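You operate a simulated robot arm through the tools that you are given. There is no shell and no other tool.

Carry out the task below with a simulated robot arm. There is one attempt and no reset: what you move stays moved.

JOB
Stir the small beaker on high till its oil film is gone, then tip it into the empty one.
Fine: the empty one beside the stir plate; stir dial off first; put the beaker back on the plate. Set down upright: small beaker.

Only the result counts: the job must be done as asked and must still hold three seconds after the hand-in. Knocking over, shifting, dropping, spilling or breaking anything else fails it.

ROBOT AND FRAMES
A 6-joint arm with a two-finger parallel gripper, fixed in place. Base frame: the origin is at the foot of the arm, x ahead of it, y to its left, z up. Lengths are in m, angles in degrees, forces in N, time in s.
With the tool pointing down near the work surface it reaches from about 0.26 to 0.68 m from the base axis. Its first joint turns from -66.0 to 66.0 degrees. Payload 2.9 kg.
Tool frame: the origin (TCP) lies between the finger pads and is the grasp point; the fingertips stand 0.03 m ahead of it; z points along the fingers, y is the line along which they close. The gripper opens to 0.11 m. The fingers are 0.02 m wide and 0.01 m thick; the gripper's body (0.048 by 0.112 m) begins 0.055 m behind the TCP.
Orientation is that of the tool frame in the base frame, as a unit quaternion [x, y, z, w]. With the fingers straight down and closing along the base's y, the tool's x points along the base's -x, its y along +y and its z along -z.

CONTROLS
- The arm moves only by the tool play_rows. Its argument "deltas" is a list of rows, each an object (a shift or turn left out is 0, a gripper value left out holds the last) with "delta_rot": the turn, a rotation vector about the base's x, y, z in units of 45 degrees (1.0 is 45 degrees), a list of three; "travel": the shift along the base's x, y, z in units of 250 mm (1.0 is 250 mm), a list of three; "claw": the closure, from 0 (fully open) to 1 (shut). In form: [{"delta_rot": [rx, ry, rz], "travel": [dx, dy, dz], "claw": claw}, ...]. A call has 1 to 20 rows; each row is the pose to reach, as a shift and turn from the pose commanded when the call began. A call with a number of a shift or a turn outside -1 to 1 is refused whole. Rows are played at 5 a second. More than 0.05 m and 8.6 degrees between two rows, or a gripper value outside its range, and nothing of the call is played. A pose out of reach is approached as far as the arm can. The call stops where the force on the tool passes 40 N (or 10 N more than at its start, if that is more) or the arm is blocked; 0.2 s more then pass. Each finger travels about 0.108 m/s and halts on what it meets, pressing with about 24 N; the grip force reading is that of the motor and also rises with nothing between the fingers. The clock runs only during rows and for 0.2 s after the last one: add rows that repeat a pose to give the fingers time. It gives the time, the measured TCP pose, the force on the tool (base axes), the opening and the grip force at its end, in the units of the frame above (readings bear some noise), with the torque about the TCP (base axes, N m) and any sound that the robot's microphone picked up.
- Cameras (640 x 400 px; columns grow to the right, rows downward): "scene" is fixed at [0.0817, 0.4389, 1.3936]; the picture's right is [-0.58, -0.81, 0.00], its down [-0.41, 0.29, -0.86] and it looks along [0.70, -0.50, -0.51] (base axes); focal length 337 px, centre (320, 200). "wrist" rides on the gripper at [0.072, 0.017, -0.103] in the tool frame; the picture's right is [-0.23, 0.97, 0.00], its down [-0.76, -0.18, -0.62] and it looks along [-0.61, -0.14, 0.78] (tool axes); focal length 222 px, centre (320, 200). There is no depth. A picture from a camera that has moved, and an enlarged one, comes with that camera's place and axes in the base frame and with its lens. The place of the scene camera against the robot may be out by one fixed shift of up to 0.018 m in any direction.
- capture(camera): a new picture of that camera. No time passes.
- close_up(camera, box): a new picture of the part [left, top, right, bottom] of that camera's present view, enlarged. No time passes.
- finish_job(): hands the job in; it is judged then, once.

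Places have to be worked out from the pictures, the camera data and where the tool is seen. Open the gripper and draw the arm clear of the work before you hand the job in, unless the task says otherwise.

The tools are called after "Emit:" as a command line: name --argument value ..., lists and objects as JSON in quotes. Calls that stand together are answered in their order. play_rows: Moves the arm, as the interface text tells. Its arguments: {"type":"object","properties":{"deltas":{"type":"array","items":{"type":"object","properties":{"delta_rot":{"type":"array","items":{"type":"number"}},"travel":{"type":"array","items":{"type":"number"}},"claw":{"type":"number"}}}}},"required":["deltas"]} The other tools are called the same way: capture (camera) takes a picture; close_up (camera, box) takes an enlarged picture of a part of a camera's view; finish_job () hands the job in.

At the start:

```text
clock: 0.0
eef_pos: [0.4067, 0.0988, 1.1935]
tcp_rot: [0.0, 1.0, 0.0, 0.0]
contact_force: [-0.2, 0.0, -0.8]
moment: [0.02, 0.02, 0.04]
finger_gap: 0.1098
grip_force: 0.0
```

scene: 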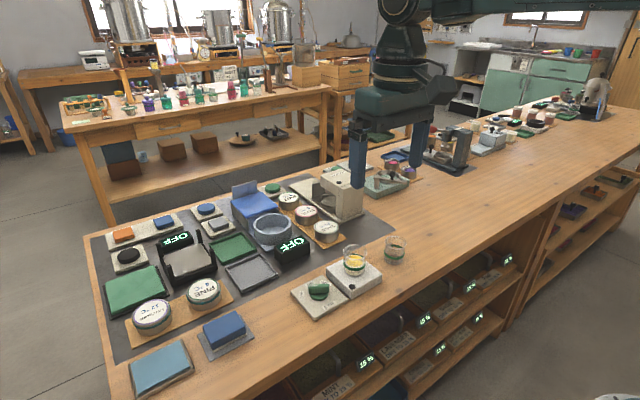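
wrist: 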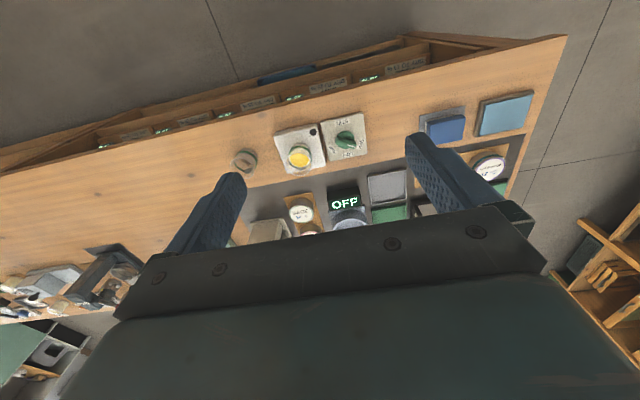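

I start by looking closely at the stir plate area in both views.

Emit:
close_up --camera "scene" --box '[270, 210, 430, 330]'

Emit:
close_up --camera "wrist" --box '[220, 100, 380, 200]'

Emit:
close_up --camera "scene" --box '[80, 160, 400, 400]'

```text
3.33 times, centred on (350, 270) of scene
camera zoom: at [0.0817, 0.4389, 1.3936], right [-0.58, -0.81, 0.0], down [-0.41, 0.29, -0.86], along [0.7, -0.5, -0.51], focal length 1124 px, centre (220, -33)
```

zoom: 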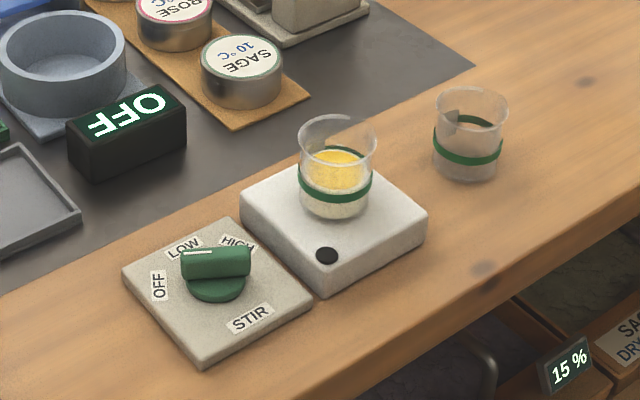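

```text
4.00 times, centred on (300, 150) of wrist
camera zoom: at [0.3335, 0.1163, 1.2975], right [0.23, 0.97, 0.0], down [0.76, -0.18, 0.62], along [0.61, -0.14, -0.78], focal length 888 px, centre (400, 400)
```

zoom: 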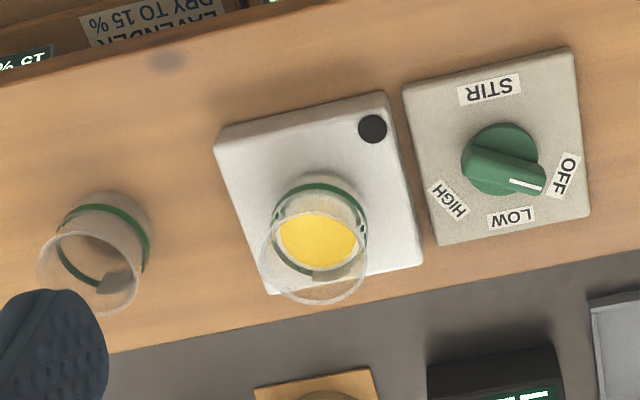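

```text
1.67 times, centred on (240, 280) of scene
camera zoom: at [0.0817, 0.4389, 1.3936], right [-0.58, -0.81, 0.0], down [-0.41, 0.29, -0.86], along [0.7, -0.5, -0.51], focal length 562 px, centre (453, 67)
```

zoom: 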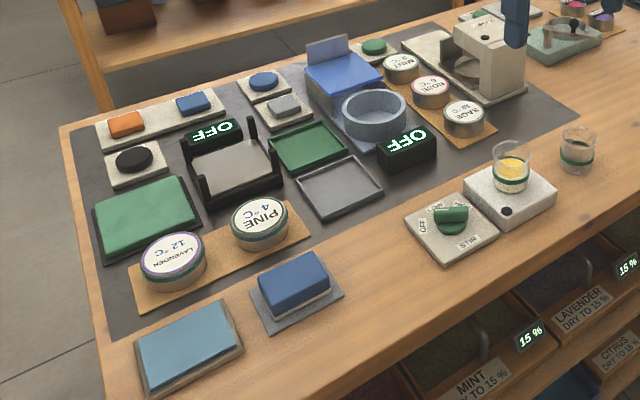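

The bench front faces the robot; dial, plate with the oily beaker and the empty beaker lie around x≈0.55, with the bench top near z≈0.75. I move lower and to the right for a second viewpoint to triangulate.

Emit:
play_rows --deltas '[{"travel": [0, -0.15, -0.1]}, {"travel": [0, -0.3, -0.2]}, {"travel": [0, -0.45, -0.3]}, {"travel": [0, -0.6, -0.4]}, {"travel": [0, -0.6, -0.4]}]'

Emit:
capture --camera "wrist"

Emit:
capture --camera "scene"

```text
clock: 1.2
eef_pos: [0.4035, -0.0534, 1.0913]
tcp_rot: [0.0, 1.0, 0.0, 0.0]
contact_force: [-1.0, -0.2, 1.1]
moment: [0.03, 0.0, 0.0]
finger_gap: 0.11
grip_force: 0.0
```

```text
taken
camera wrist: at [0.3316, -0.0366, 1.1947], right [0.23, 0.97, 0.0], down [0.76, -0.18, 0.62], along [0.61, -0.14, -0.78], focal length 222 px, centre (320, 200)
```

wrist: 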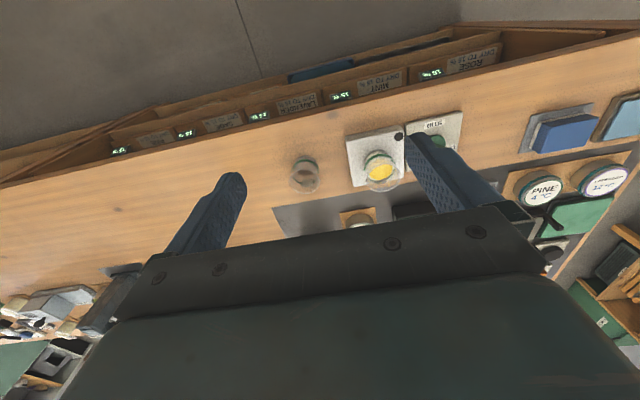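

```text
taken
```

scene: 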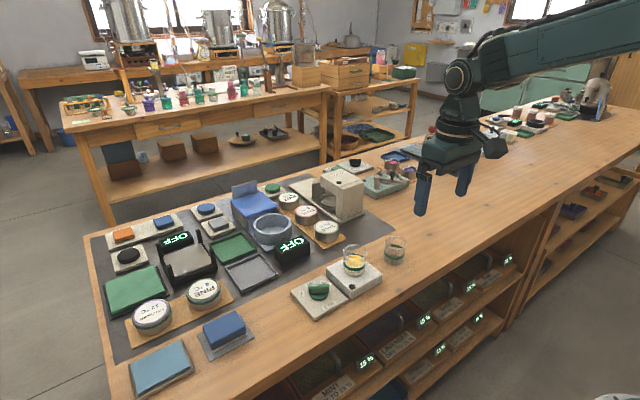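

Taking an enlarged wrist view for precise pixel coordinates.

Emit:
close_up --camera "wrist" --box '[280, 100, 480, 225]'

```text
3.20 times, centred on (380, 162) of wrist
camera zoom: at [0.3316, -0.0366, 1.1947], right [0.23, 0.97, 0.0], down [0.76, -0.18, 0.62], along [0.61, -0.14, -0.78], focal length 711 px, centre (128, 320)
```

zoom: 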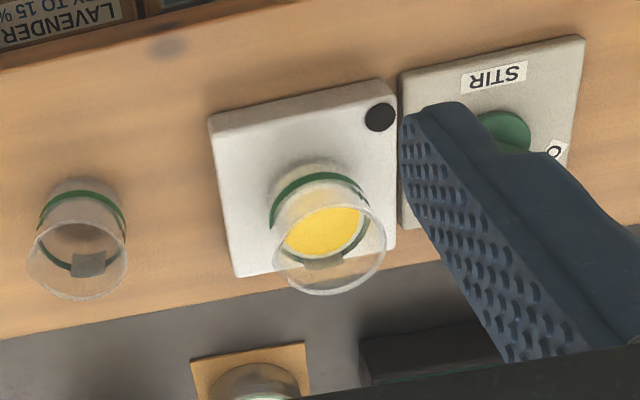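

Triangulation: small beaker rim centre ≈(0.553, 0.020, 0.884), empty rim ≈(0.547, −0.115, 0.856), plate top ≈0.83, dial ≈(0.545, 0.13). Next I move over the dial for a close look at its pointer.

Emit:
play_rows --deltas '[{"travel": [0.07, 0.105, -0.098]}, {"travel": [0.14, 0.21, -0.196]}, {"travel": [0.21, 0.315, -0.295]}, {"travel": [0.28, 0.42, -0.393]}, {"travel": [0.35, 0.525, -0.49]}, {"travel": [0.425, 0.633, -0.59]}, {"travel": [0.425, 0.633, -0.59]}, {"travel": [0.425, 0.633, -0.59]}]'

Emit:
capture --camera "wrist"

Emit:
close_up --camera "scene" --box '[270, 210, 430, 330]'

```text
clock: 3.0
eef_pos: [0.5116, 0.1086, 0.9471]
tcp_rot: [0.001, 1.0, 0.001, 0.001]
contact_force: [-0.8, -0.1, -0.4]
moment: [0.03, 0.01, -0.01]
finger_gap: 0.1099
grip_force: 0.1
```

```text
taken
camera wrist: at [0.4393, 0.1259, 1.0505], right [0.23, 0.97, 0.0], down [0.76, -0.18, 0.62], along [0.61, -0.14, -0.78], focal length 222 px, centre (320, 200)
```

wrist: 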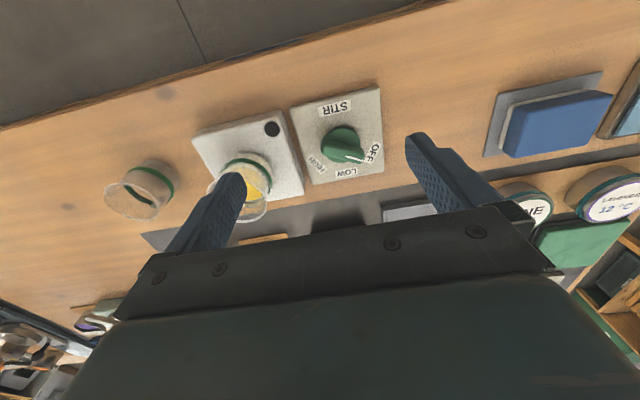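

```text
3.33 times, centred on (350, 270) of scene
camera zoom: at [0.0817, 0.4389, 1.3936], right [-0.58, -0.81, 0.0], down [-0.41, 0.29, -0.86], along [0.7, -0.5, -0.51], focal length 1124 px, centre (220, -33)
```

zoom: 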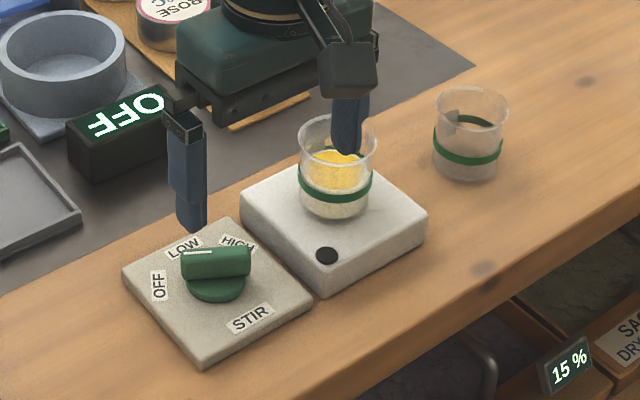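

Emit:
close_up --camera "wrist" --box '[280, 70, 400, 195]'

Emit:
close_up --camera "wrist" --box '[90, 90, 310, 230]'

```text
3.20 times, centred on (340, 132) of wrist
camera zoom: at [0.4393, 0.1259, 1.0505], right [0.23, 0.97, 0.0], down [0.76, -0.18, 0.62], along [0.61, -0.14, -0.78], focal length 711 px, centre (256, 416)
```

zoom: 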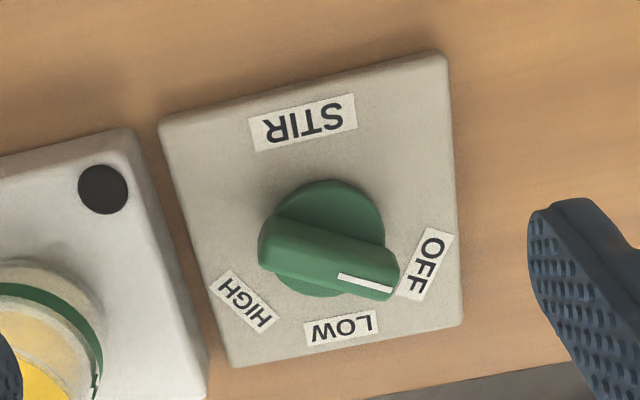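

```text
2.86 times, centred on (200, 160) of wrist
camera zoom: at [0.4393, 0.1259, 1.0505], right [0.23, 0.97, 0.0], down [0.76, -0.18, 0.62], along [0.61, -0.14, -0.78], focal length 635 px, centre (663, 314)
```

zoom: 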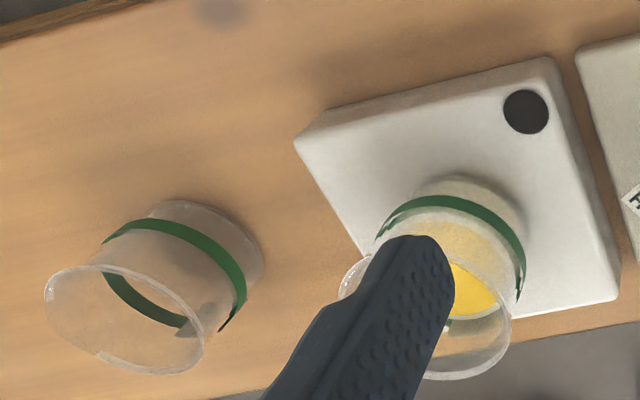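

The pointer sits at OFF; I estimate the knob centre ≈(0.550, 0.127), the bar pointing ≈32° from +y toward +x, and HIGH about 120° clockwise. I go above the knob and yaw the gripper so it closes across the bar.

Emit:
play_rows --deltas '[{"travel": [0.03, 0.016, -0.012], "delta_rot": [0, 0, 0.17]}, {"travel": [0.06, 0.032, -0.024], "delta_rot": [0, 0, 0.34]}, {"travel": [0.09, 0.048, -0.036], "delta_rot": [0, 0, 0.51]}, {"travel": [0.12, 0.064, -0.048], "delta_rot": [0, 0, 0.68]}, {"travel": [0.148, 0.08, -0.064], "delta_rot": [0, 0, 0.85]}, {"travel": [0.148, 0.08, -0.064], "delta_rot": [0, 0, 1.0]}, {"travel": [0.148, 0.08, -0.064], "delta_rot": [0, 0, 1.0]}]'

Emit:
play_rows --deltas '[{"delta_rot": [0, 0, 0.15]}, {"delta_rot": [0, 0, 0.29], "claw": 0.4}, {"delta_rot": [0, 0, 0.29], "claw": 0.4}, {"delta_rot": [0, 0, 0.29], "claw": 0.4}]'

Emit:
capture --camera "wrist"

Emit:
close_up --camera "scene" --box '[270, 210, 430, 330]'

```text
clock: 4.6
eef_pos: [0.549, 0.128, 0.9308]
tcp_rot: [-0.383, 0.924, 0.0, 0.0]
contact_force: [0.0, -1.2, -0.1]
moment: [-0.01, 0.03, -0.01]
finger_gap: 0.11
grip_force: 0.1
```

```text
clock: 5.6
eef_pos: [0.5493, 0.1265, 0.9305]
tcp_rot: [-0.486, 0.874, 0.001, 0.0]
contact_force: [0.1, -0.3, -0.7]
moment: [-0.01, 0.01, -0.02]
finger_gap: 0.066
grip_force: 0.0
```

```text
taken
camera wrist: at [0.4968, 0.0748, 1.0337], right [-0.71, 0.71, 0.0], down [0.55, 0.55, 0.62], along [0.44, 0.44, -0.78], focal length 222 px, centre (320, 200)
```

wrist: 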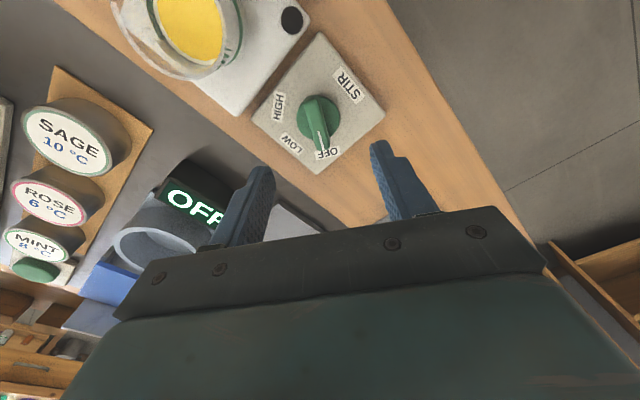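

```text
3.33 times, centred on (350, 270) of scene
camera zoom: at [0.0817, 0.4389, 1.3936], right [-0.58, -0.81, 0.0], down [-0.41, 0.29, -0.86], along [0.7, -0.5, -0.51], focal length 1124 px, centre (220, -33)
```

zoom: 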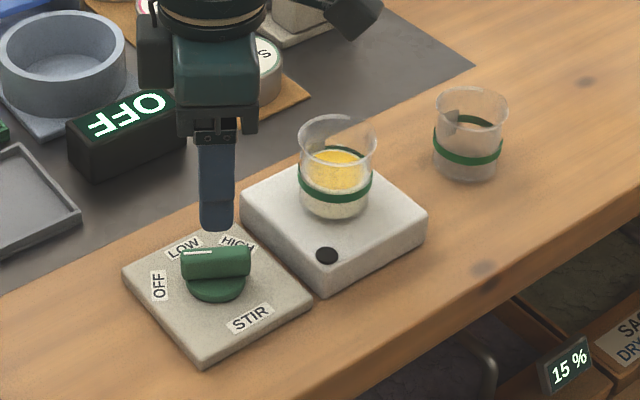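

Emit:
close_up --camera "wrist" --box '[240, 20, 400, 180]'

```text
2.50 times, centred on (320, 100) of wrist
camera zoom: at [0.4968, 0.0748, 1.0337], right [-0.71, 0.71, 0.0], down [0.55, 0.55, 0.62], along [0.44, 0.44, -0.78], focal length 555 px, centre (320, 450)
```

zoom: 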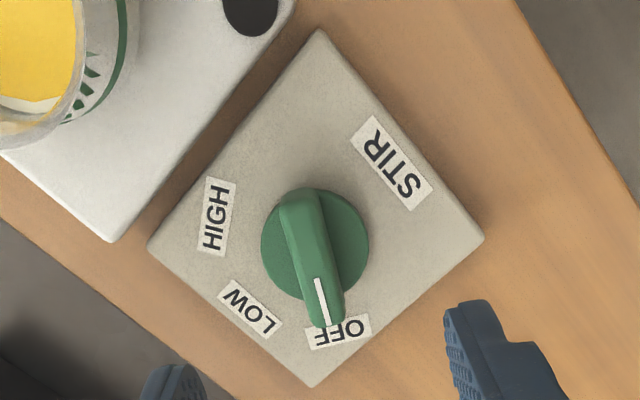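

The closing axis is aligned across the bar (bar parallel to tool x), with the knob centre ≈(0.549, 0.124). I descend to just above bar height with fingers straddling it, then check.

Emit:
play_rows --deltas '[{"travel": [-0.002, -0.006, -0.12], "claw": 0.4}, {"travel": [-0.004, -0.012, -0.2], "claw": 0.45}, {"travel": [-0.004, -0.012, -0.272], "claw": 0.5}, {"travel": [-0.004, -0.012, -0.272], "claw": 0.5}, {"travel": [-0.004, -0.012, -0.272], "claw": 0.5}]'

Emit:
close_up --camera "wrist" --box '[200, 60, 440, 220]'

Emit:
close_up --camera "scene" --box '[280, 240, 360, 320]'

```text
clock: 6.8
eef_pos: [0.5486, 0.1246, 0.8619]
tcp_rot: [-0.485, 0.874, 0.0, 0.001]
contact_force: [0.0, 1.2, -0.7]
moment: [0.01, 0.03, 0.0]
finger_gap: 0.0552
grip_force: 0.0
```

```text
2.50 times, centred on (320, 140) of wrist
camera zoom: at [0.4958, 0.0724, 0.9646], right [-0.71, 0.71, 0.0], down [0.55, 0.55, 0.62], along [0.44, 0.44, -0.78], focal length 555 px, centre (320, 350)
```

zoom: 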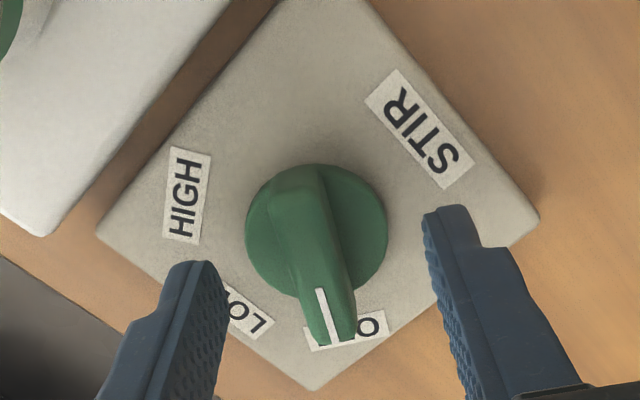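

```text
5.00 times, centred on (320, 280) of scene
camera zoom: at [0.0817, 0.4389, 1.3936], right [-0.58, -0.81, 0.0], down [-0.41, 0.29, -0.86], along [0.7, -0.5, -0.51], focal length 1686 px, centre (320, -200)
```

zoom: 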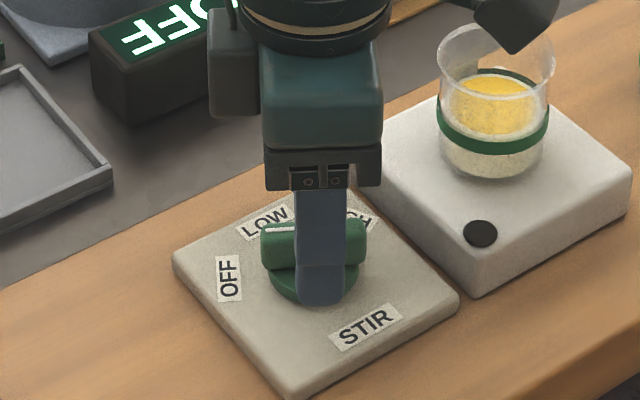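

Disc face triangulates to z≈0.815 and knob centre ≈(0.5495, 0.1245), so I'm centred. I lower 10 mm and close gently on the bar.

Emit:
play_rows --deltas '[{"travel": [0.002, 0, -0.022], "claw": 0.5}, {"travel": [0.002, 0, -0.042], "claw": 0.5}, {"travel": [0.002, 0, -0.042], "claw": 0.7}, {"travel": [0.002, 0, -0.042], "claw": 0.85}, {"travel": [0.002, 0, -0.042], "claw": 1.0}, {"travel": [0.002, 0, -0.042], "claw": 1.0}, {"travel": [0.002, 0, -0.042], "claw": 1.0}]'

Emit:
close_up --camera "wrist" --box '[200, 60, 440, 220]'

Emit:
close_up --camera "scene" --box '[280, 240, 360, 320]'

```text
clock: 8.4
eef_pos: [0.5492, 0.1229, 0.8512]
tcp_rot: [-0.484, 0.875, 0.0, 0.001]
contact_force: [10.5, -8.8, -4.7]
moment: [0.05, -0.22, -0.03]
finger_gap: 0.0137
grip_force: 45.0
```

```text
2.50 times, centred on (320, 140) of wrist
camera zoom: at [0.4963, 0.0716, 0.9548], right [-0.7, 0.71, 0.0], down [0.55, 0.55, 0.62], along [0.44, 0.44, -0.78], focal length 555 px, centre (320, 350)
```

zoom: 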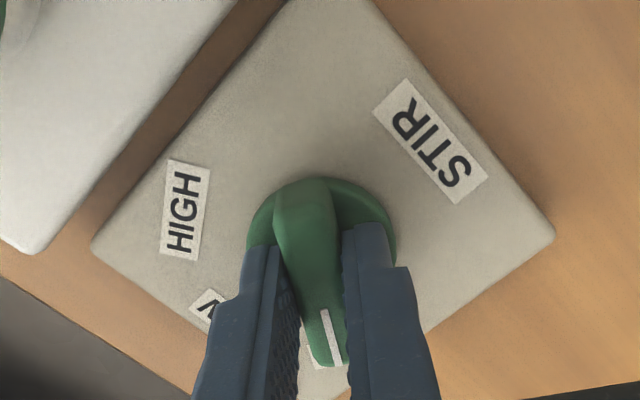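

```text
5.00 times, centred on (320, 280) of scene
camera zoom: at [0.082, 0.4387, 1.3936], right [-0.58, -0.81, 0.0], down [-0.41, 0.29, -0.86], along [0.7, -0.5, -0.51], focal length 1686 px, centre (320, -200)
```

zoom: 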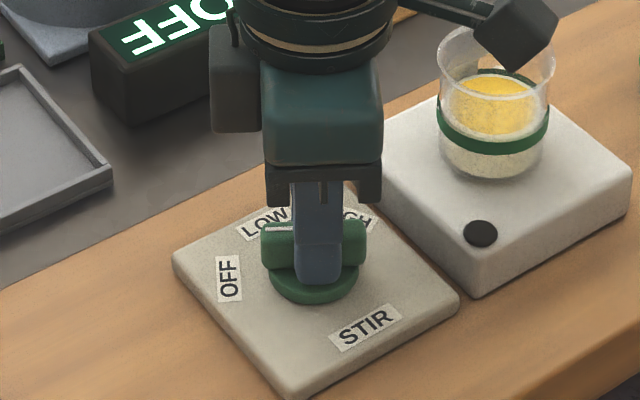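

The bar is gripped (gap 13.7 mm); a ~14 N side force says the knob axis is slightly toward +x/−y of the tool. I ease 2 mm that way to check the force.

Emit:
play_rows --deltas '[{"travel": [0.0068, -0.0044, 0], "claw": 1.0}, {"travel": [0.0068, -0.0044, 0], "claw": 1.0}]'

```text
clock: 9.0
eef_pos: [0.5488, 0.1244, 0.8507]
tcp_rot: [-0.485, 0.874, 0.0, -0.001]
contact_force: [0.1, -7.0, -3.9]
moment: [0.87, -0.79, -0.02]
finger_gap: 0.014
grip_force: 45.0
```

Side force dropped. Now I turn clockwise by the first ~20° and check the readings.

Emit:
play_rows --deltas '[{"delta_rot": [0, 0, -0.15]}, {"delta_rot": [0, 0, -0.3]}, {"delta_rot": [0, 0, -0.45]}]'

Emit:
close_up --camera "wrist" --box '[200, 60, 440, 220]'

```text
clock: 9.8
eef_pos: [0.5488, 0.1236, 0.8513]
tcp_rot: [-0.323, 0.947, 0.0, -0.003]
contact_force: [-6.3, -5.7, -5.4]
moment: [0.56, -0.99, 0.0]
finger_gap: 0.0137
grip_force: 44.7
```

```text
2.50 times, centred on (320, 140) of wrist
camera zoom: at [0.4817, 0.0934, 0.9551], right [-0.42, 0.91, 0.0], down [0.71, 0.33, 0.62], along [0.56, 0.26, -0.78], focal length 555 px, centre (320, 350)
```

zoom: 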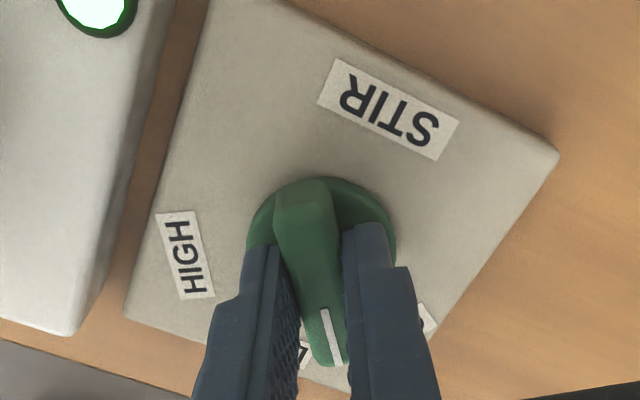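

The knob turns with the gripper and the plate lamp now glows. I continue clockwise.

Emit:
play_rows --deltas '[{"delta_rot": [0, 0, -0.16]}, {"delta_rot": [0, 0, -0.32]}, {"delta_rot": [0, 0, -0.48]}, {"delta_rot": [0, 0, -0.64]}, {"delta_rot": [0, 0, -0.8]}, {"delta_rot": [0, 0, -0.9]}, {"delta_rot": [0, 0, -0.9]}]'

Emit:
close_up --camera "wrist" --box '[200, 60, 440, 220]'

Emit:
close_up --camera "scene" --box '[280, 230, 400, 320]'

```text
clock: 11.4
eef_pos: [0.549, 0.1246, 0.8523]
tcp_rot: [0.023, 1.0, 0.0, -0.001]
contact_force: [-17.9, 13.3, -2.4]
moment: [0.29, 1.02, 0.0]
finger_gap: 0.0138
grip_force: 45.5
```

```text
2.50 times, centred on (320, 140) of wrist
camera zoom: at [0.4777, 0.1451, 0.9552], right [0.27, 0.96, 0.0], down [0.76, -0.21, 0.62], along [0.6, -0.17, -0.78], focal length 555 px, centre (320, 350)
```

zoom: 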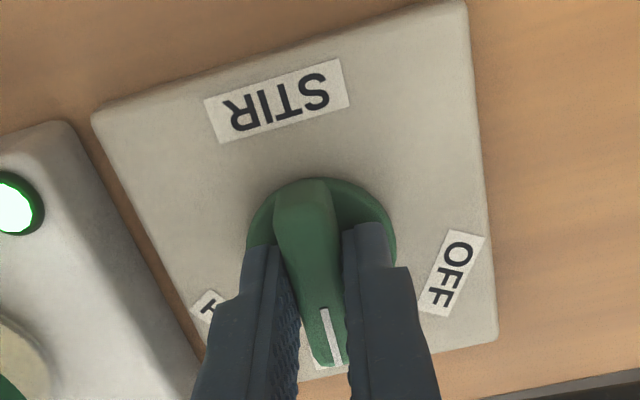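

```text
4.44 times, centred on (340, 275) of scene
camera zoom: at [0.0813, 0.4392, 1.3935], right [-0.58, -0.81, 0.0], down [-0.41, 0.29, -0.86], along [0.7, -0.5, -0.51], focal length 1499 px, centre (231, -133)
```

zoom: 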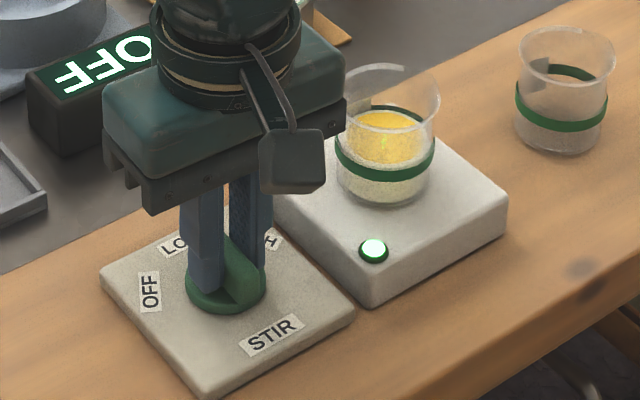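

About 60° turned (around LOW), with a modest side force; I ease ~1.5 mm toward the force and continue toward HIGH.

Emit:
play_rows --deltas '[{"travel": [-0.006, 0.004, 0]}, {"travel": [-0.006, 0.004, 0], "delta_rot": [0, 0, -0.16]}, {"travel": [-0.006, 0.004, 0], "delta_rot": [0, 0, -0.32]}, {"travel": [-0.006, 0.004, 0], "delta_rot": [0, 0, -0.48]}, {"travel": [-0.006, 0.004, 0], "delta_rot": [0, 0, -0.64]}, {"travel": [-0.006, 0.004, 0], "delta_rot": [0, 0, -0.8]}, {"travel": [-0.006, 0.004, 0], "delta_rot": [0, 0, -0.9]}, {"travel": [-0.006, 0.004, 0], "delta_rot": [0, 0, -0.9]}]'

Emit:
close_up --camera "wrist" --box '[200, 60, 440, 220]'

Emit:
close_up --camera "scene" --box '[280, 230, 400, 320]'

```text
clock: 13.2
eef_pos: [0.55, 0.126, 0.8515]
tcp_rot: [0.367, 0.93, 0.001, 0.0]
contact_force: [-3.6, 20.0, -25.1]
moment: [-0.31, -0.53, 0.02]
finger_gap: 0.0139
grip_force: 44.8
```

```text
2.50 times, centred on (320, 140) of wrist
camera zoom: at [0.5078, 0.1874, 0.955], right [0.83, 0.56, 0.0], down [0.43, -0.65, 0.62], along [0.35, -0.52, -0.78], focal length 555 px, centre (320, 350)
```

zoom: 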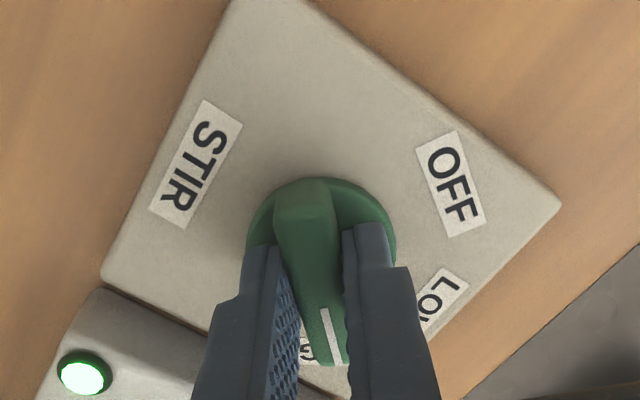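

```text
4.44 times, centred on (340, 275) of scene
camera zoom: at [0.082, 0.4395, 1.3934], right [-0.58, -0.81, 0.0], down [-0.41, 0.29, -0.86], along [0.7, -0.5, -0.51], focal length 1499 px, centre (231, -133)
```

zoom: 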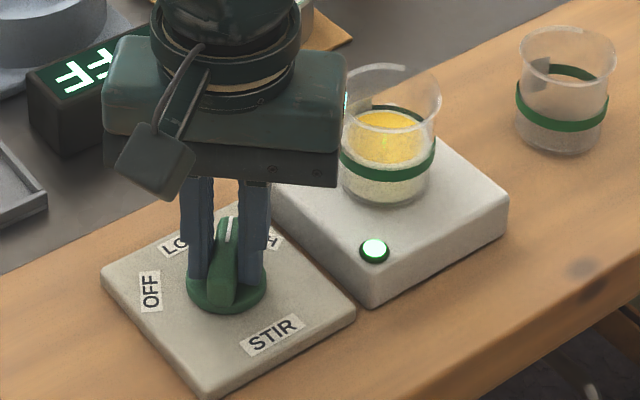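

Now ~101° turned; a stress of ~30 N has built up, so I release, recentre slightly and regrip before the last ~19°.

Emit:
play_rows --deltas '[{"claw": 0.75}, {"claw": 0.75}, {"travel": [0, 0.004, 0], "claw": 0.75}, {"travel": [0, 0.004, 0], "claw": 1.0}, {"travel": [0, 0.004, 0], "claw": 1.0}, {"travel": [0, 0.004, 0], "claw": 1.0}]'

```text
clock: 14.6
eef_pos: [0.5494, 0.1239, 0.8535]
tcp_rot: [0.368, 0.93, 0.001, 0.002]
contact_force: [4.9, -0.9, 3.3]
moment: [0.03, 0.07, -0.02]
finger_gap: 0.0136
grip_force: 44.8
```

Stress is gone. Turning the last ~19° to HIGH.

Emit:
play_rows --deltas '[{"delta_rot": [0, 0, -0.14]}, {"delta_rot": [0, 0, -0.28]}, {"delta_rot": [0, 0, -0.41]}, {"delta_rot": [0, 0, -0.41]}]'

Emit:
close_up --camera "wrist" --box '[200, 60, 440, 220]'

Emit:
close_up --camera "scene" --box '[280, 230, 400, 320]'

```text
clock: 15.6
eef_pos: [0.5487, 0.1252, 0.8519]
tcp_rot: [0.513, 0.858, 0.002, 0.0]
contact_force: [5.1, -7.6, 7.5]
moment: [-0.26, -0.09, 1.03]
finger_gap: 0.0141
grip_force: 44.8
```

```text
2.50 times, centred on (320, 140) of wrist
camera zoom: at [0.5301, 0.1973, 0.9562], right [0.97, 0.26, 0.0], down [0.2, -0.76, 0.62], along [0.16, -0.6, -0.78], focal length 555 px, centre (320, 350)
```

zoom: 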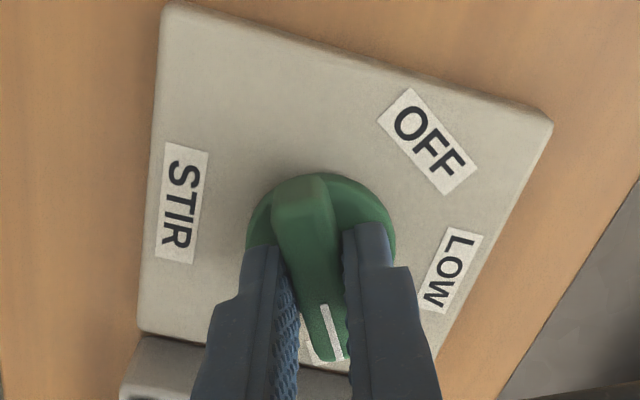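

```text
4.44 times, centred on (340, 275) of scene
camera zoom: at [0.0816, 0.4387, 1.3937], right [-0.58, -0.81, 0.0], down [-0.41, 0.29, -0.86], along [0.7, -0.5, -0.51], focal length 1499 px, centre (231, -133)
```

zoom: 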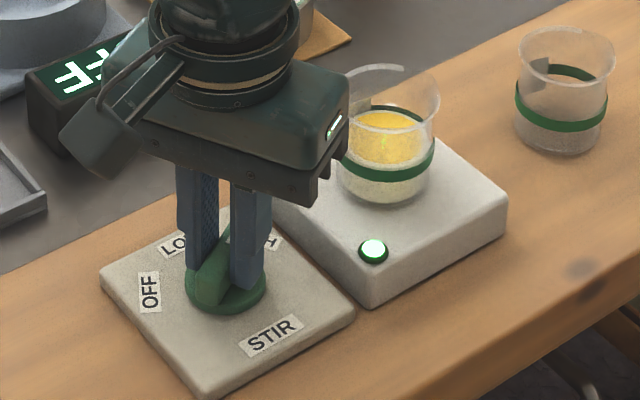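

A 1 Nm resisting torque shows the dial is at its HIGH end stop. I release, rise a little, and watch the oil film.

Emit:
play_rows --deltas '[{"claw": 0.6}, {"claw": 0.5}, {"travel": [0, 0, 0.1], "claw": 0.5}, {"travel": [0, 0, 0.2], "claw": 0.5}, {"travel": [0, 0, 0.28], "claw": 0.5}, {"travel": [0, 0, 0.28], "claw": 0.5}]'

Emit:
close_up --camera "wrist" --box '[200, 40, 440, 200]'

Emit:
close_up --camera "scene" --box '[280, 230, 400, 320]'

```text
clock: 17.0
eef_pos: [0.5468, 0.1259, 0.9239]
tcp_rot: [0.512, 0.859, 0.0, 0.0]
contact_force: [-0.1, 0.5, 0.5]
moment: [-0.01, -0.04, 0.01]
finger_gap: 0.0551
grip_force: 0.1
```

```text
2.50 times, centred on (320, 120) of wrist
camera zoom: at [0.5282, 0.1985, 1.0263], right [0.96, 0.26, 0.0], down [0.21, -0.75, 0.62], along [0.16, -0.6, -0.78], focal length 555 px, centre (320, 400)
```

zoom: 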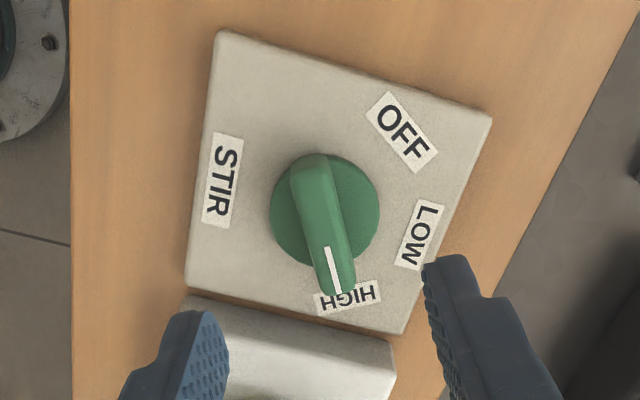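

```text
4.44 times, centred on (340, 275) of scene
camera zoom: at [0.0817, 0.4389, 1.3936], right [-0.58, -0.81, 0.0], down [-0.41, 0.29, -0.86], along [0.7, -0.5, -0.51], focal length 1499 px, centre (231, -133)
```

zoom: 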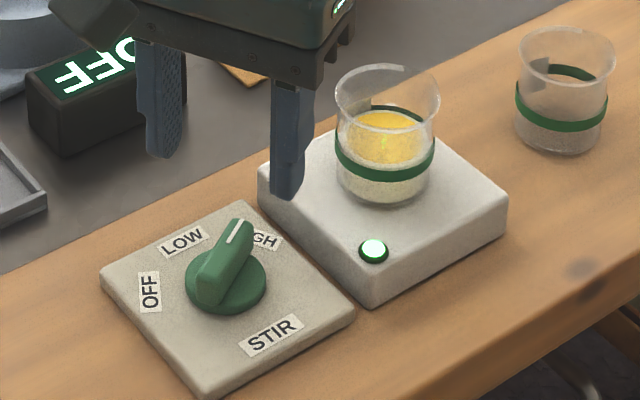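

The dial points at HIGH and the lamp is lit. I wait 4 s and look at the film.

Emit:
play_rows --deltas '[{}, {}, {}, {}, {}, {}, {}, {}, {}, {}, {}, {}, {}, {}, {}, {}, {}, {}, {}, {}]'

Emit:
close_up --camera "scene" --box '[320, 230, 420, 305]'

```text
clock: 21.2
eef_pos: [0.5472, 0.127, 0.9232]
tcp_rot: [0.512, 0.859, 0.0, 0.0]
contact_force: [0.8, 0.3, 0.4]
moment: [-0.03, 0.01, -0.01]
finger_gap: 0.0551
grip_force: 0.0
```

```text
5.33 times, centred on (370, 268) of scene
camera zoom: at [0.0817, 0.4389, 1.3936], right [-0.58, -0.81, 0.0], down [-0.41, 0.29, -0.86], along [0.7, -0.5, -0.51], focal length 1799 px, centre (53, -160)
```

zoom: 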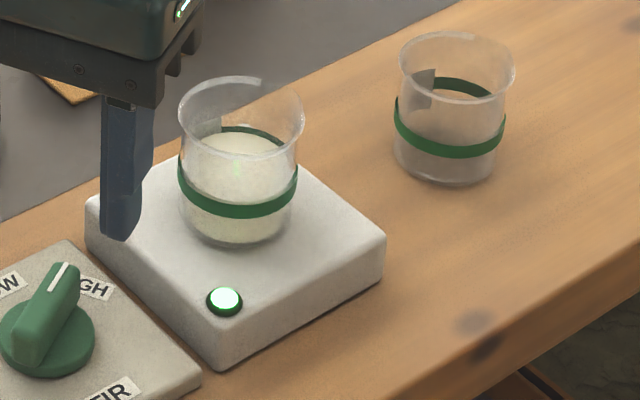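

The oil film is gone (uniform pale liquid), so I immediately regrip the dial and start turning it back counter-clockwise.

Emit:
play_rows --deltas '[{"travel": [0, 0, -0.15], "claw": 0.5}, {"travel": [0, 0, -0.28], "claw": 0.5}, {"travel": [0, 0, -0.28], "claw": 0.8}, {"travel": [0, 0, -0.28], "claw": 1.0}, {"travel": [0, 0, -0.28], "claw": 1.0}, {"travel": [0, 0, -0.28], "claw": 1.0, "delta_rot": [0, 0, 0.15]}, {"travel": [0, 0, -0.28], "claw": 1.0, "delta_rot": [0, 0, 0.3]}, {"travel": [0, 0, -0.28], "claw": 1.0, "delta_rot": [0, 0, 0.45]}, {"travel": [0, 0, -0.28], "claw": 1.0, "delta_rot": [0, 0, 0.6]}, {"travel": [0, 0, -0.28], "claw": 1.0, "delta_rot": [0, 0, 0.75]}, {"travel": [0, 0, -0.28], "claw": 1.0, "delta_rot": [0, 0, 0.9]}]'

```text
clock: 23.6
eef_pos: [0.5489, 0.1247, 0.8503]
tcp_rot: [0.182, 0.983, 0.0, 0.001]
contact_force: [7.1, 6.3, -12.8]
moment: [-0.38, -1.44, -0.01]
finger_gap: 0.0138
grip_force: 45.1
```

Readings are moderate (yaw now ≈−21°). I release/regrip to drop stress and continue turning toward OFF.

Emit:
play_rows --deltas '[{"claw": 0.75}, {"claw": 0.75}, {"travel": [0, -0.002, 0], "claw": 1.0}, {"travel": [0, -0.002, 0], "claw": 1.0}, {"travel": [0, -0.002, 0], "delta_rot": [0, 0, 0.15]}, {"travel": [0, -0.002, 0], "delta_rot": [0, 0, 0.3]}, {"travel": [0, -0.002, 0], "delta_rot": [0, 0, 0.45]}, {"travel": [0, -0.002, 0], "delta_rot": [0, 0, 0.6]}, {"travel": [0, -0.002, 0], "delta_rot": [0, 0, 0.75]}, {"travel": [0, -0.002, 0], "delta_rot": [0, 0, 0.9]}]'

Emit:
close_up --camera "wrist" --box '[200, 60, 440, 220]'

```text
clock: 25.8
eef_pos: [0.55, 0.1248, 0.8531]
tcp_rot: [-0.169, 0.986, 0.0, -0.001]
contact_force: [-6.8, -7.2, 2.9]
moment: [0.05, -0.4, 0.01]
finger_gap: 0.0138
grip_force: 44.9
```

```text
2.50 times, centred on (320, 140) of wrist
camera zoom: at [0.4748, 0.1166, 0.9557], right [-0.11, 0.99, 0.0], down [0.78, 0.09, 0.62], along [0.62, 0.07, -0.78], focal length 555 px, centre (320, 350)
```

zoom: 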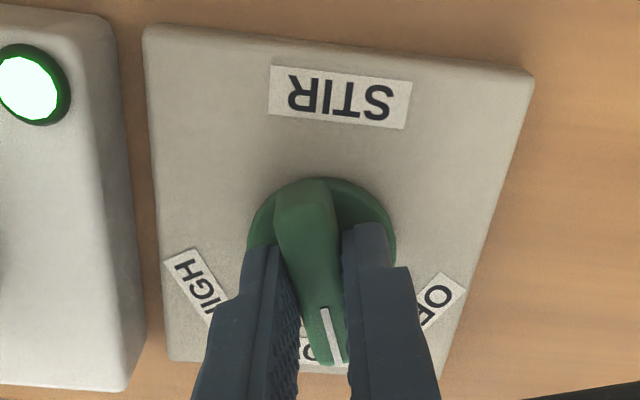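

Yaw +19.5°; about 39° remain to OFF. I turn it to the stop.

Emit:
play_rows --deltas '[{"delta_rot": [0, 0, 0.15]}, {"delta_rot": [0, 0, 0.3]}, {"delta_rot": [0, 0, 0.45]}, {"delta_rot": [0, 0, 0.6]}, {"delta_rot": [0, 0, 0.75]}, {"delta_rot": [0, 0, 0.87]}, {"delta_rot": [0, 0, 0.87]}]'

Emit:
close_up --camera "wrist" --box '[200, 60, 440, 220]'

Emit:
close_up --camera "scene" --box '[280, 230, 400, 320]'

```text
clock: 27.4
eef_pos: [0.5492, 0.124, 0.854]
tcp_rot: [-0.487, 0.873, 0.0, 0.001]
contact_force: [2.9, -19.0, 1.0]
moment: [-0.34, 0.07, 0.02]
finger_gap: 0.0137
grip_force: 45.4
```

```text
2.50 times, centred on (320, 140) of wrist
camera zoom: at [0.4967, 0.071, 0.9556], right [-0.71, 0.7, 0.0], down [0.55, 0.56, 0.62], along [0.44, 0.44, -0.78], focal length 555 px, centre (320, 350)
```

zoom: 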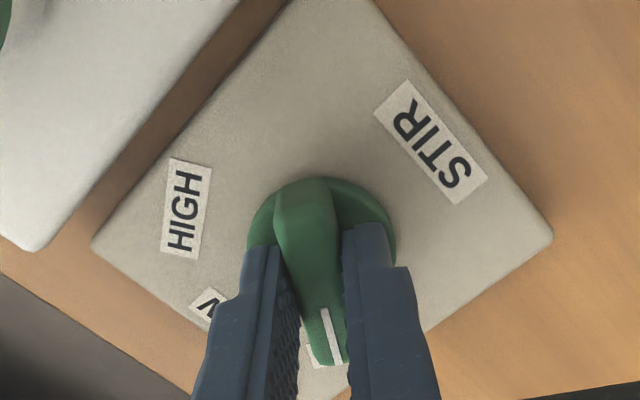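

```text
4.44 times, centred on (340, 275) of scene
camera zoom: at [0.0817, 0.4385, 1.3937], right [-0.58, -0.81, 0.0], down [-0.41, 0.29, -0.86], along [0.7, -0.5, -0.51], focal length 1499 px, centre (231, -133)
```

zoom: 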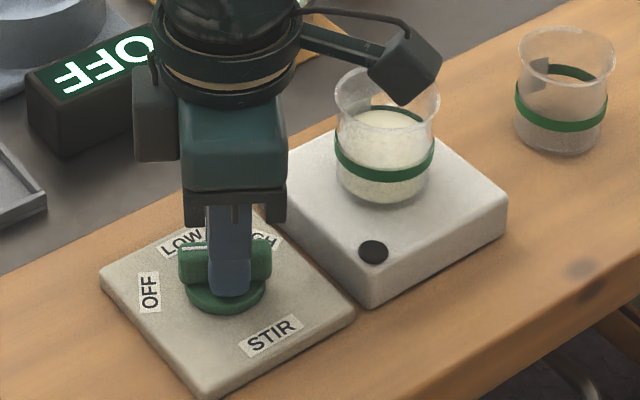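

The lamp is dark and the dial is back at OFF. I release and rise clear.

Emit:
play_rows --deltas '[{"claw": 0.6}, {"claw": 0.5}, {"travel": [0, 0, 0.15], "claw": 0.5}, {"travel": [0, 0, 0.3], "claw": 0.5}, {"travel": [-0.1, 0, 0.4], "claw": 0.5}, {"travel": [-0.2, 0, 0.5], "claw": 0.4}, {"travel": [-0.3, 0, 0.6], "claw": 0.2}, {"travel": [-0.4, 0, 0.7], "claw": 0.0}, {"travel": [-0.4, 0, 0.7], "claw": 0.0}]'

Emit:
capture --camera "wrist"

Emit:
close_up --camera "scene" --box '[270, 220, 430, 340]'

```text
clock: 29.4
eef_pos: [0.4492, 0.1245, 1.028]
tcp_rot: [-0.489, 0.872, 0.0, -0.001]
contact_force: [0.3, 0.9, -0.1]
moment: [-0.01, 0.0, -0.01]
finger_gap: 0.11
grip_force: 0.1
```

```text
taken
camera wrist: at [0.3965, 0.0713, 1.1305], right [-0.71, 0.7, 0.0], down [0.55, 0.56, 0.62], along [0.44, 0.44, -0.78], focal length 222 px, centre (320, 200)
```

wrist: 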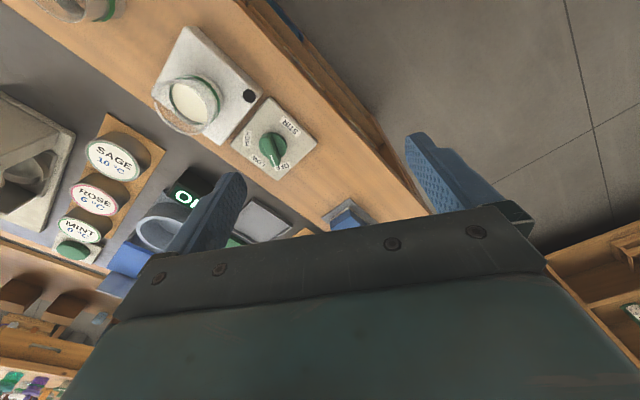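

```text
3.33 times, centred on (350, 280) of scene
camera zoom: at [0.0816, 0.4389, 1.3936], right [-0.58, -0.81, 0.0], down [-0.41, 0.29, -0.86], along [0.7, -0.5, -0.51], focal length 1124 px, centre (220, -67)
```

zoom: 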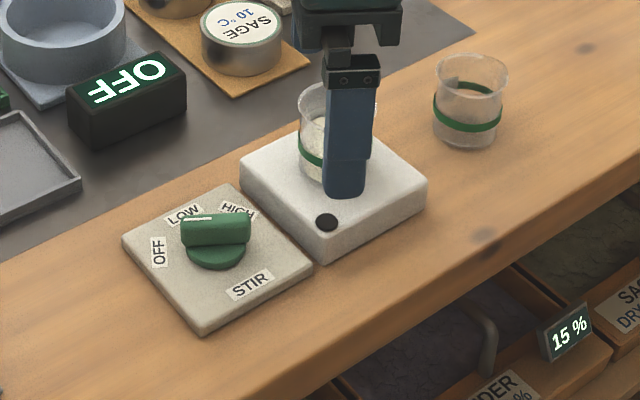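

Dial is confirmed at OFF. My plan is to grip the beaker from the front with the tool pitched 30° below horizontal (closing along y), then roll about base x to pour toward −y. I first undo the yaw, high and clear of the work.

Emit:
play_rows --deltas '[{"travel": [0, -0.06, 0.03], "delta_rot": [0, 0, -0.17]}, {"travel": [0, -0.12, 0.06], "delta_rot": [0, 0, -0.34]}, {"travel": [0, -0.18, 0.09], "delta_rot": [0, 0, -0.51]}, {"travel": [0, -0.24, 0.12], "delta_rot": [0, 0, -0.68]}, {"travel": [0, -0.3, 0.15], "delta_rot": [0, 0, -0.85]}, {"travel": [0, -0.36, 0.18], "delta_rot": [0, 0, -1.0]}, {"travel": [0, -0.4, 0.2], "delta_rot": [0, 0, -1.0]}]'

Emit:
play_rows --deltas '[{"delta_rot": [0, 0, -0.15]}, {"delta_rot": [0, 0, -0.298]}, {"delta_rot": [0, 0, -0.298]}]'

Emit:
play_rows --deltas '[{"delta_rot": [0, -0.17, 0]}, {"delta_rot": [0, -0.34, 0]}, {"delta_rot": [0, -0.51, 0]}, {"delta_rot": [0, -0.67, 0]}, {"delta_rot": [0, -0.67, 0]}]'

Emit:
capture --camera "wrist"

Emit:
capture --camera "scene"

```text
clock: 31.0
eef_pos: [0.4484, 0.0247, 1.0766]
tcp_rot: [-0.117, 0.993, 0.0, 0.0]
contact_force: [0.0, 0.5, -0.6]
moment: [0.0, -0.02, -0.01]
finger_gap: 0.1101
grip_force: 0.1
```

```text
clock: 31.8
eef_pos: [0.4476, 0.0267, 1.0773]
tcp_rot: [-0.001, 1.0, 0.0, 0.0]
contact_force: [-0.4, 0.5, -1.2]
moment: [0.02, -0.03, 0.01]
finger_gap: 0.1101
grip_force: 0.1
```

```text
clock: 33.0
eef_pos: [0.4489, 0.024, 1.077]
tcp_rot: [-0.001, 0.966, -0.001, 0.26]
contact_force: [0.3, 0.3, 0.1]
moment: [-0.01, 0.01, 0.02]
finger_gap: 0.1098
grip_force: 0.1
```

```text
taken
camera wrist: at [0.334, 0.0418, 1.1303], right [0.2, 0.97, 0.11], down [0.34, -0.18, 0.92], along [0.92, -0.14, -0.37], focal length 222 px, centre (320, 200)
```

wrist: 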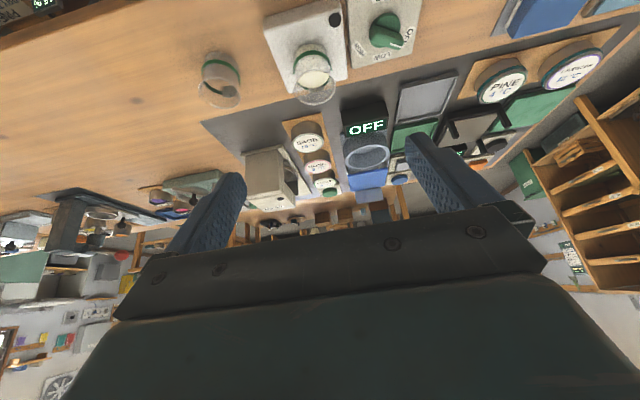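

```text
taken
```

scene: 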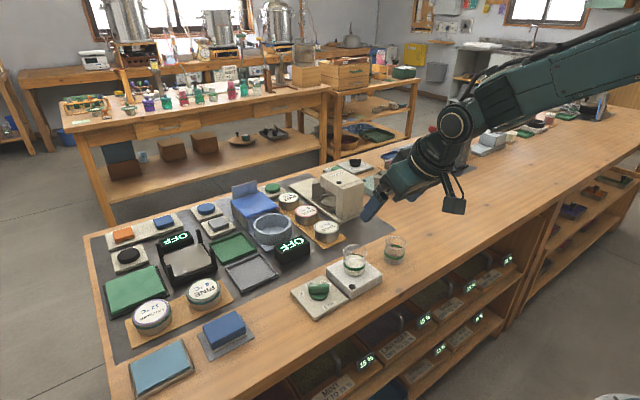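

Works well. I pitch the other 30° and then rehearse the roll high above the bench to verify that the wrist can do it.

Emit:
play_rows --deltas '[{"travel": [0.04, -0.06, 0], "delta_rot": [0, -0.17, 0]}, {"travel": [0.1, -0.12, 0], "delta_rot": [0, -0.34, 0]}, {"travel": [0.16, -0.2, 0], "delta_rot": [0, -0.51, 0]}, {"travel": [0.22, -0.26, 0], "delta_rot": [0, -0.663, 0]}, {"travel": [0.28, -0.32, 0], "delta_rot": [0, -0.663, 0]}, {"travel": [0.34, -0.4, 0], "delta_rot": [0, -0.663, 0]}, {"travel": [0.34, -0.4, 0], "delta_rot": [0, -0.663, 0]}]'

Emit:
play_rows --deltas '[{"delta_rot": [0.17, 0, 0]}, {"delta_rot": [0.34, 0, 0]}, {"delta_rot": [0.51, 0, 0]}, {"delta_rot": [0.68, 0, 0]}, {"delta_rot": [0.85, 0, 0]}, {"delta_rot": [1.0, 0, 0]}, {"delta_rot": [1.0, 0, 0]}]'

Emit:
play_rows --deltas '[{"delta_rot": [0.17, 0, 0]}, {"delta_rot": [0.34, 0, 0]}, {"delta_rot": [0.51, 0, 0]}, {"delta_rot": [0.68, 0, 0]}, {"delta_rot": [0.85, 0, 0]}, {"delta_rot": [1.0, 0, 0]}, {"delta_rot": [1.0, 0, 0]}]'

Emit:
play_rows --deltas '[{"delta_rot": [0.17, 0, 0]}, {"delta_rot": [0.34, 0, 0]}, {"delta_rot": [0.51, 0, 0]}, {"delta_rot": [0.68, 0, 0]}, {"delta_rot": [0.85, 0, 0]}, {"delta_rot": [0.85, 0, 0]}]'

Emit:
capture --camera "scene"

```text
clock: 34.6
eef_pos: [0.5334, -0.0761, 1.0765]
tcp_rot: [-0.001, 0.866, 0.0, 0.5]
contact_force: [-0.3, 0.3, -0.2]
moment: [0.02, 0.0, -0.01]
finger_gap: 0.1099
grip_force: 0.1
```

```text
clock: 36.2
eef_pos: [0.5344, -0.075, 1.0772]
tcp_rot: [0.192, 0.8, 0.331, 0.463]
contact_force: [-0.4, -0.1, 0.9]
moment: [0.01, 0.02, 0.0]
finger_gap: 0.1098
grip_force: 0.0
```

```text
clock: 37.8
eef_pos: [0.5345, -0.0749, 1.0771]
tcp_rot: [0.354, 0.612, 0.613, 0.354]
contact_force: [-0.1, 0.5, 0.4]
moment: [0.01, -0.01, 0.03]
finger_gap: 0.11
grip_force: 0.0
```

```text
clock: 39.2
eef_pos: [0.6212, -0.0706, 1.1339]
tcp_rot: [0.452, 0.378, 0.778, 0.218]
contact_force: [-0.4, -0.3, -0.3]
moment: [0.01, 0.01, -0.01]
finger_gap: 0.11
grip_force: 0.2
out of reach, approached as far as the arm can: row 1, 2, 3, 4, 5, 6
```

```text
taken
```

scene: 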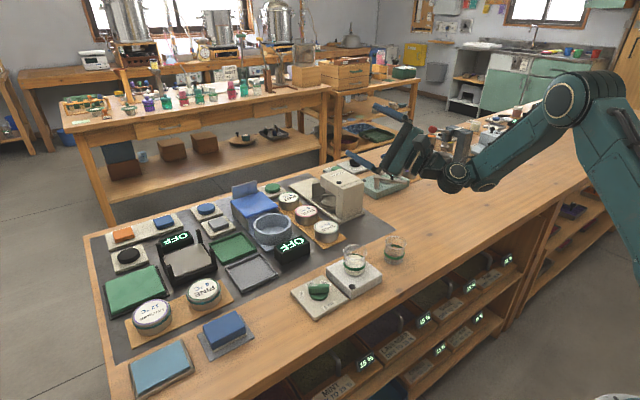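

The rehearsal paid off: roll past ~90° is out of reach in this azimuth. I roll back and will try with the tool yawed toward −y so that the rolled tool ends up pointing straight out.

Emit:
play_rows --deltas '[{"delta_rot": [-0.17, 0, 0]}, {"delta_rot": [-0.34, 0, 0]}, {"delta_rot": [-0.51, 0, 0]}, {"delta_rot": [-0.68, 0, 0]}, {"delta_rot": [-0.85, 0, 0]}, {"delta_rot": [-0.85, 0, 0]}]'

Emit:
play_rows --deltas '[{"delta_rot": [0, 0, -0.17]}, {"delta_rot": [0, 0, -0.34]}, {"delta_rot": [0, 0, -0.51]}, {"delta_rot": [0, 0, -0.667]}, {"delta_rot": [0, 0, -0.667]}]'

```text
clock: 40.6
eef_pos: [0.622, -0.0696, 1.1362]
tcp_rot: [0.353, 0.613, 0.611, 0.354]
contact_force: [-0.1, 0.2, 0.2]
moment: [0.02, 0.0, 0.02]
finger_gap: 0.1101
grip_force: 0.1
```

```text
clock: 41.8
eef_pos: [0.6217, -0.0681, 1.1368]
tcp_rot: [0.5, 0.5, 0.499, 0.501]
contact_force: [0.2, -0.2, 0.9]
moment: [-0.05, 0.01, -0.02]
finger_gap: 0.11
grip_force: 0.1
```

The commanded pose is now yaw −30°, roll 90°. I move back to a realistic pour location (still high) and try rolling on about the new axis.

Emit:
play_rows --deltas '[{"travel": [-0.09, 0, -0.17]}, {"travel": [-0.18, 0, -0.34]}, {"travel": [-0.28, 0, -0.5]}, {"travel": [-0.28, 0, -0.5]}]'

Emit:
play_rows --deltas '[{"delta_rot": [0.147, -0.085, 0]}, {"delta_rot": [0.294, -0.17, 0]}, {"delta_rot": [0.442, -0.255, 0]}, {"delta_rot": [0.589, -0.34, 0]}, {"delta_rot": [0.736, -0.425, 0]}, {"delta_rot": [0.736, -0.425, 0]}]'

Emit:
capture --camera "scene"

```text
clock: 42.8
eef_pos: [0.5512, -0.0687, 1.0115]
tcp_rot: [0.5, 0.499, 0.499, 0.501]
contact_force: [0.4, 0.0, 0.2]
moment: [0.04, 0.01, -0.01]
finger_gap: 0.1101
grip_force: 0.1
```

```text
clock: 44.2
eef_pos: [0.6148, -0.0807, 1.0152]
tcp_rot: [0.578, 0.226, 0.662, 0.421]
contact_force: [0.1, -1.2, -0.6]
moment: [-0.02, -0.05, 0.06]
finger_gap: 0.1098
grip_force: 0.1
out of reach, approached as far as the arm can: row 1, 2, 3, 4, 5, 6
```

```text
taken
```

scene: 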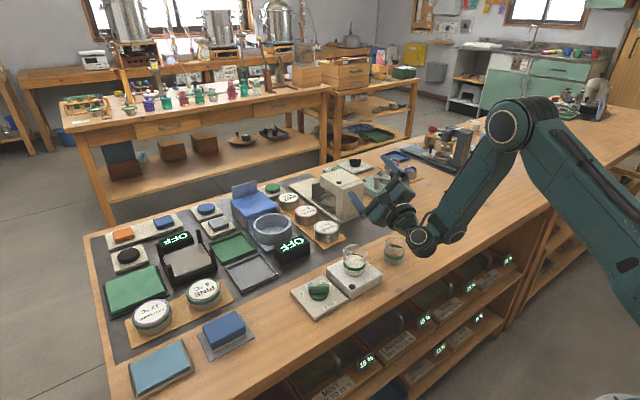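

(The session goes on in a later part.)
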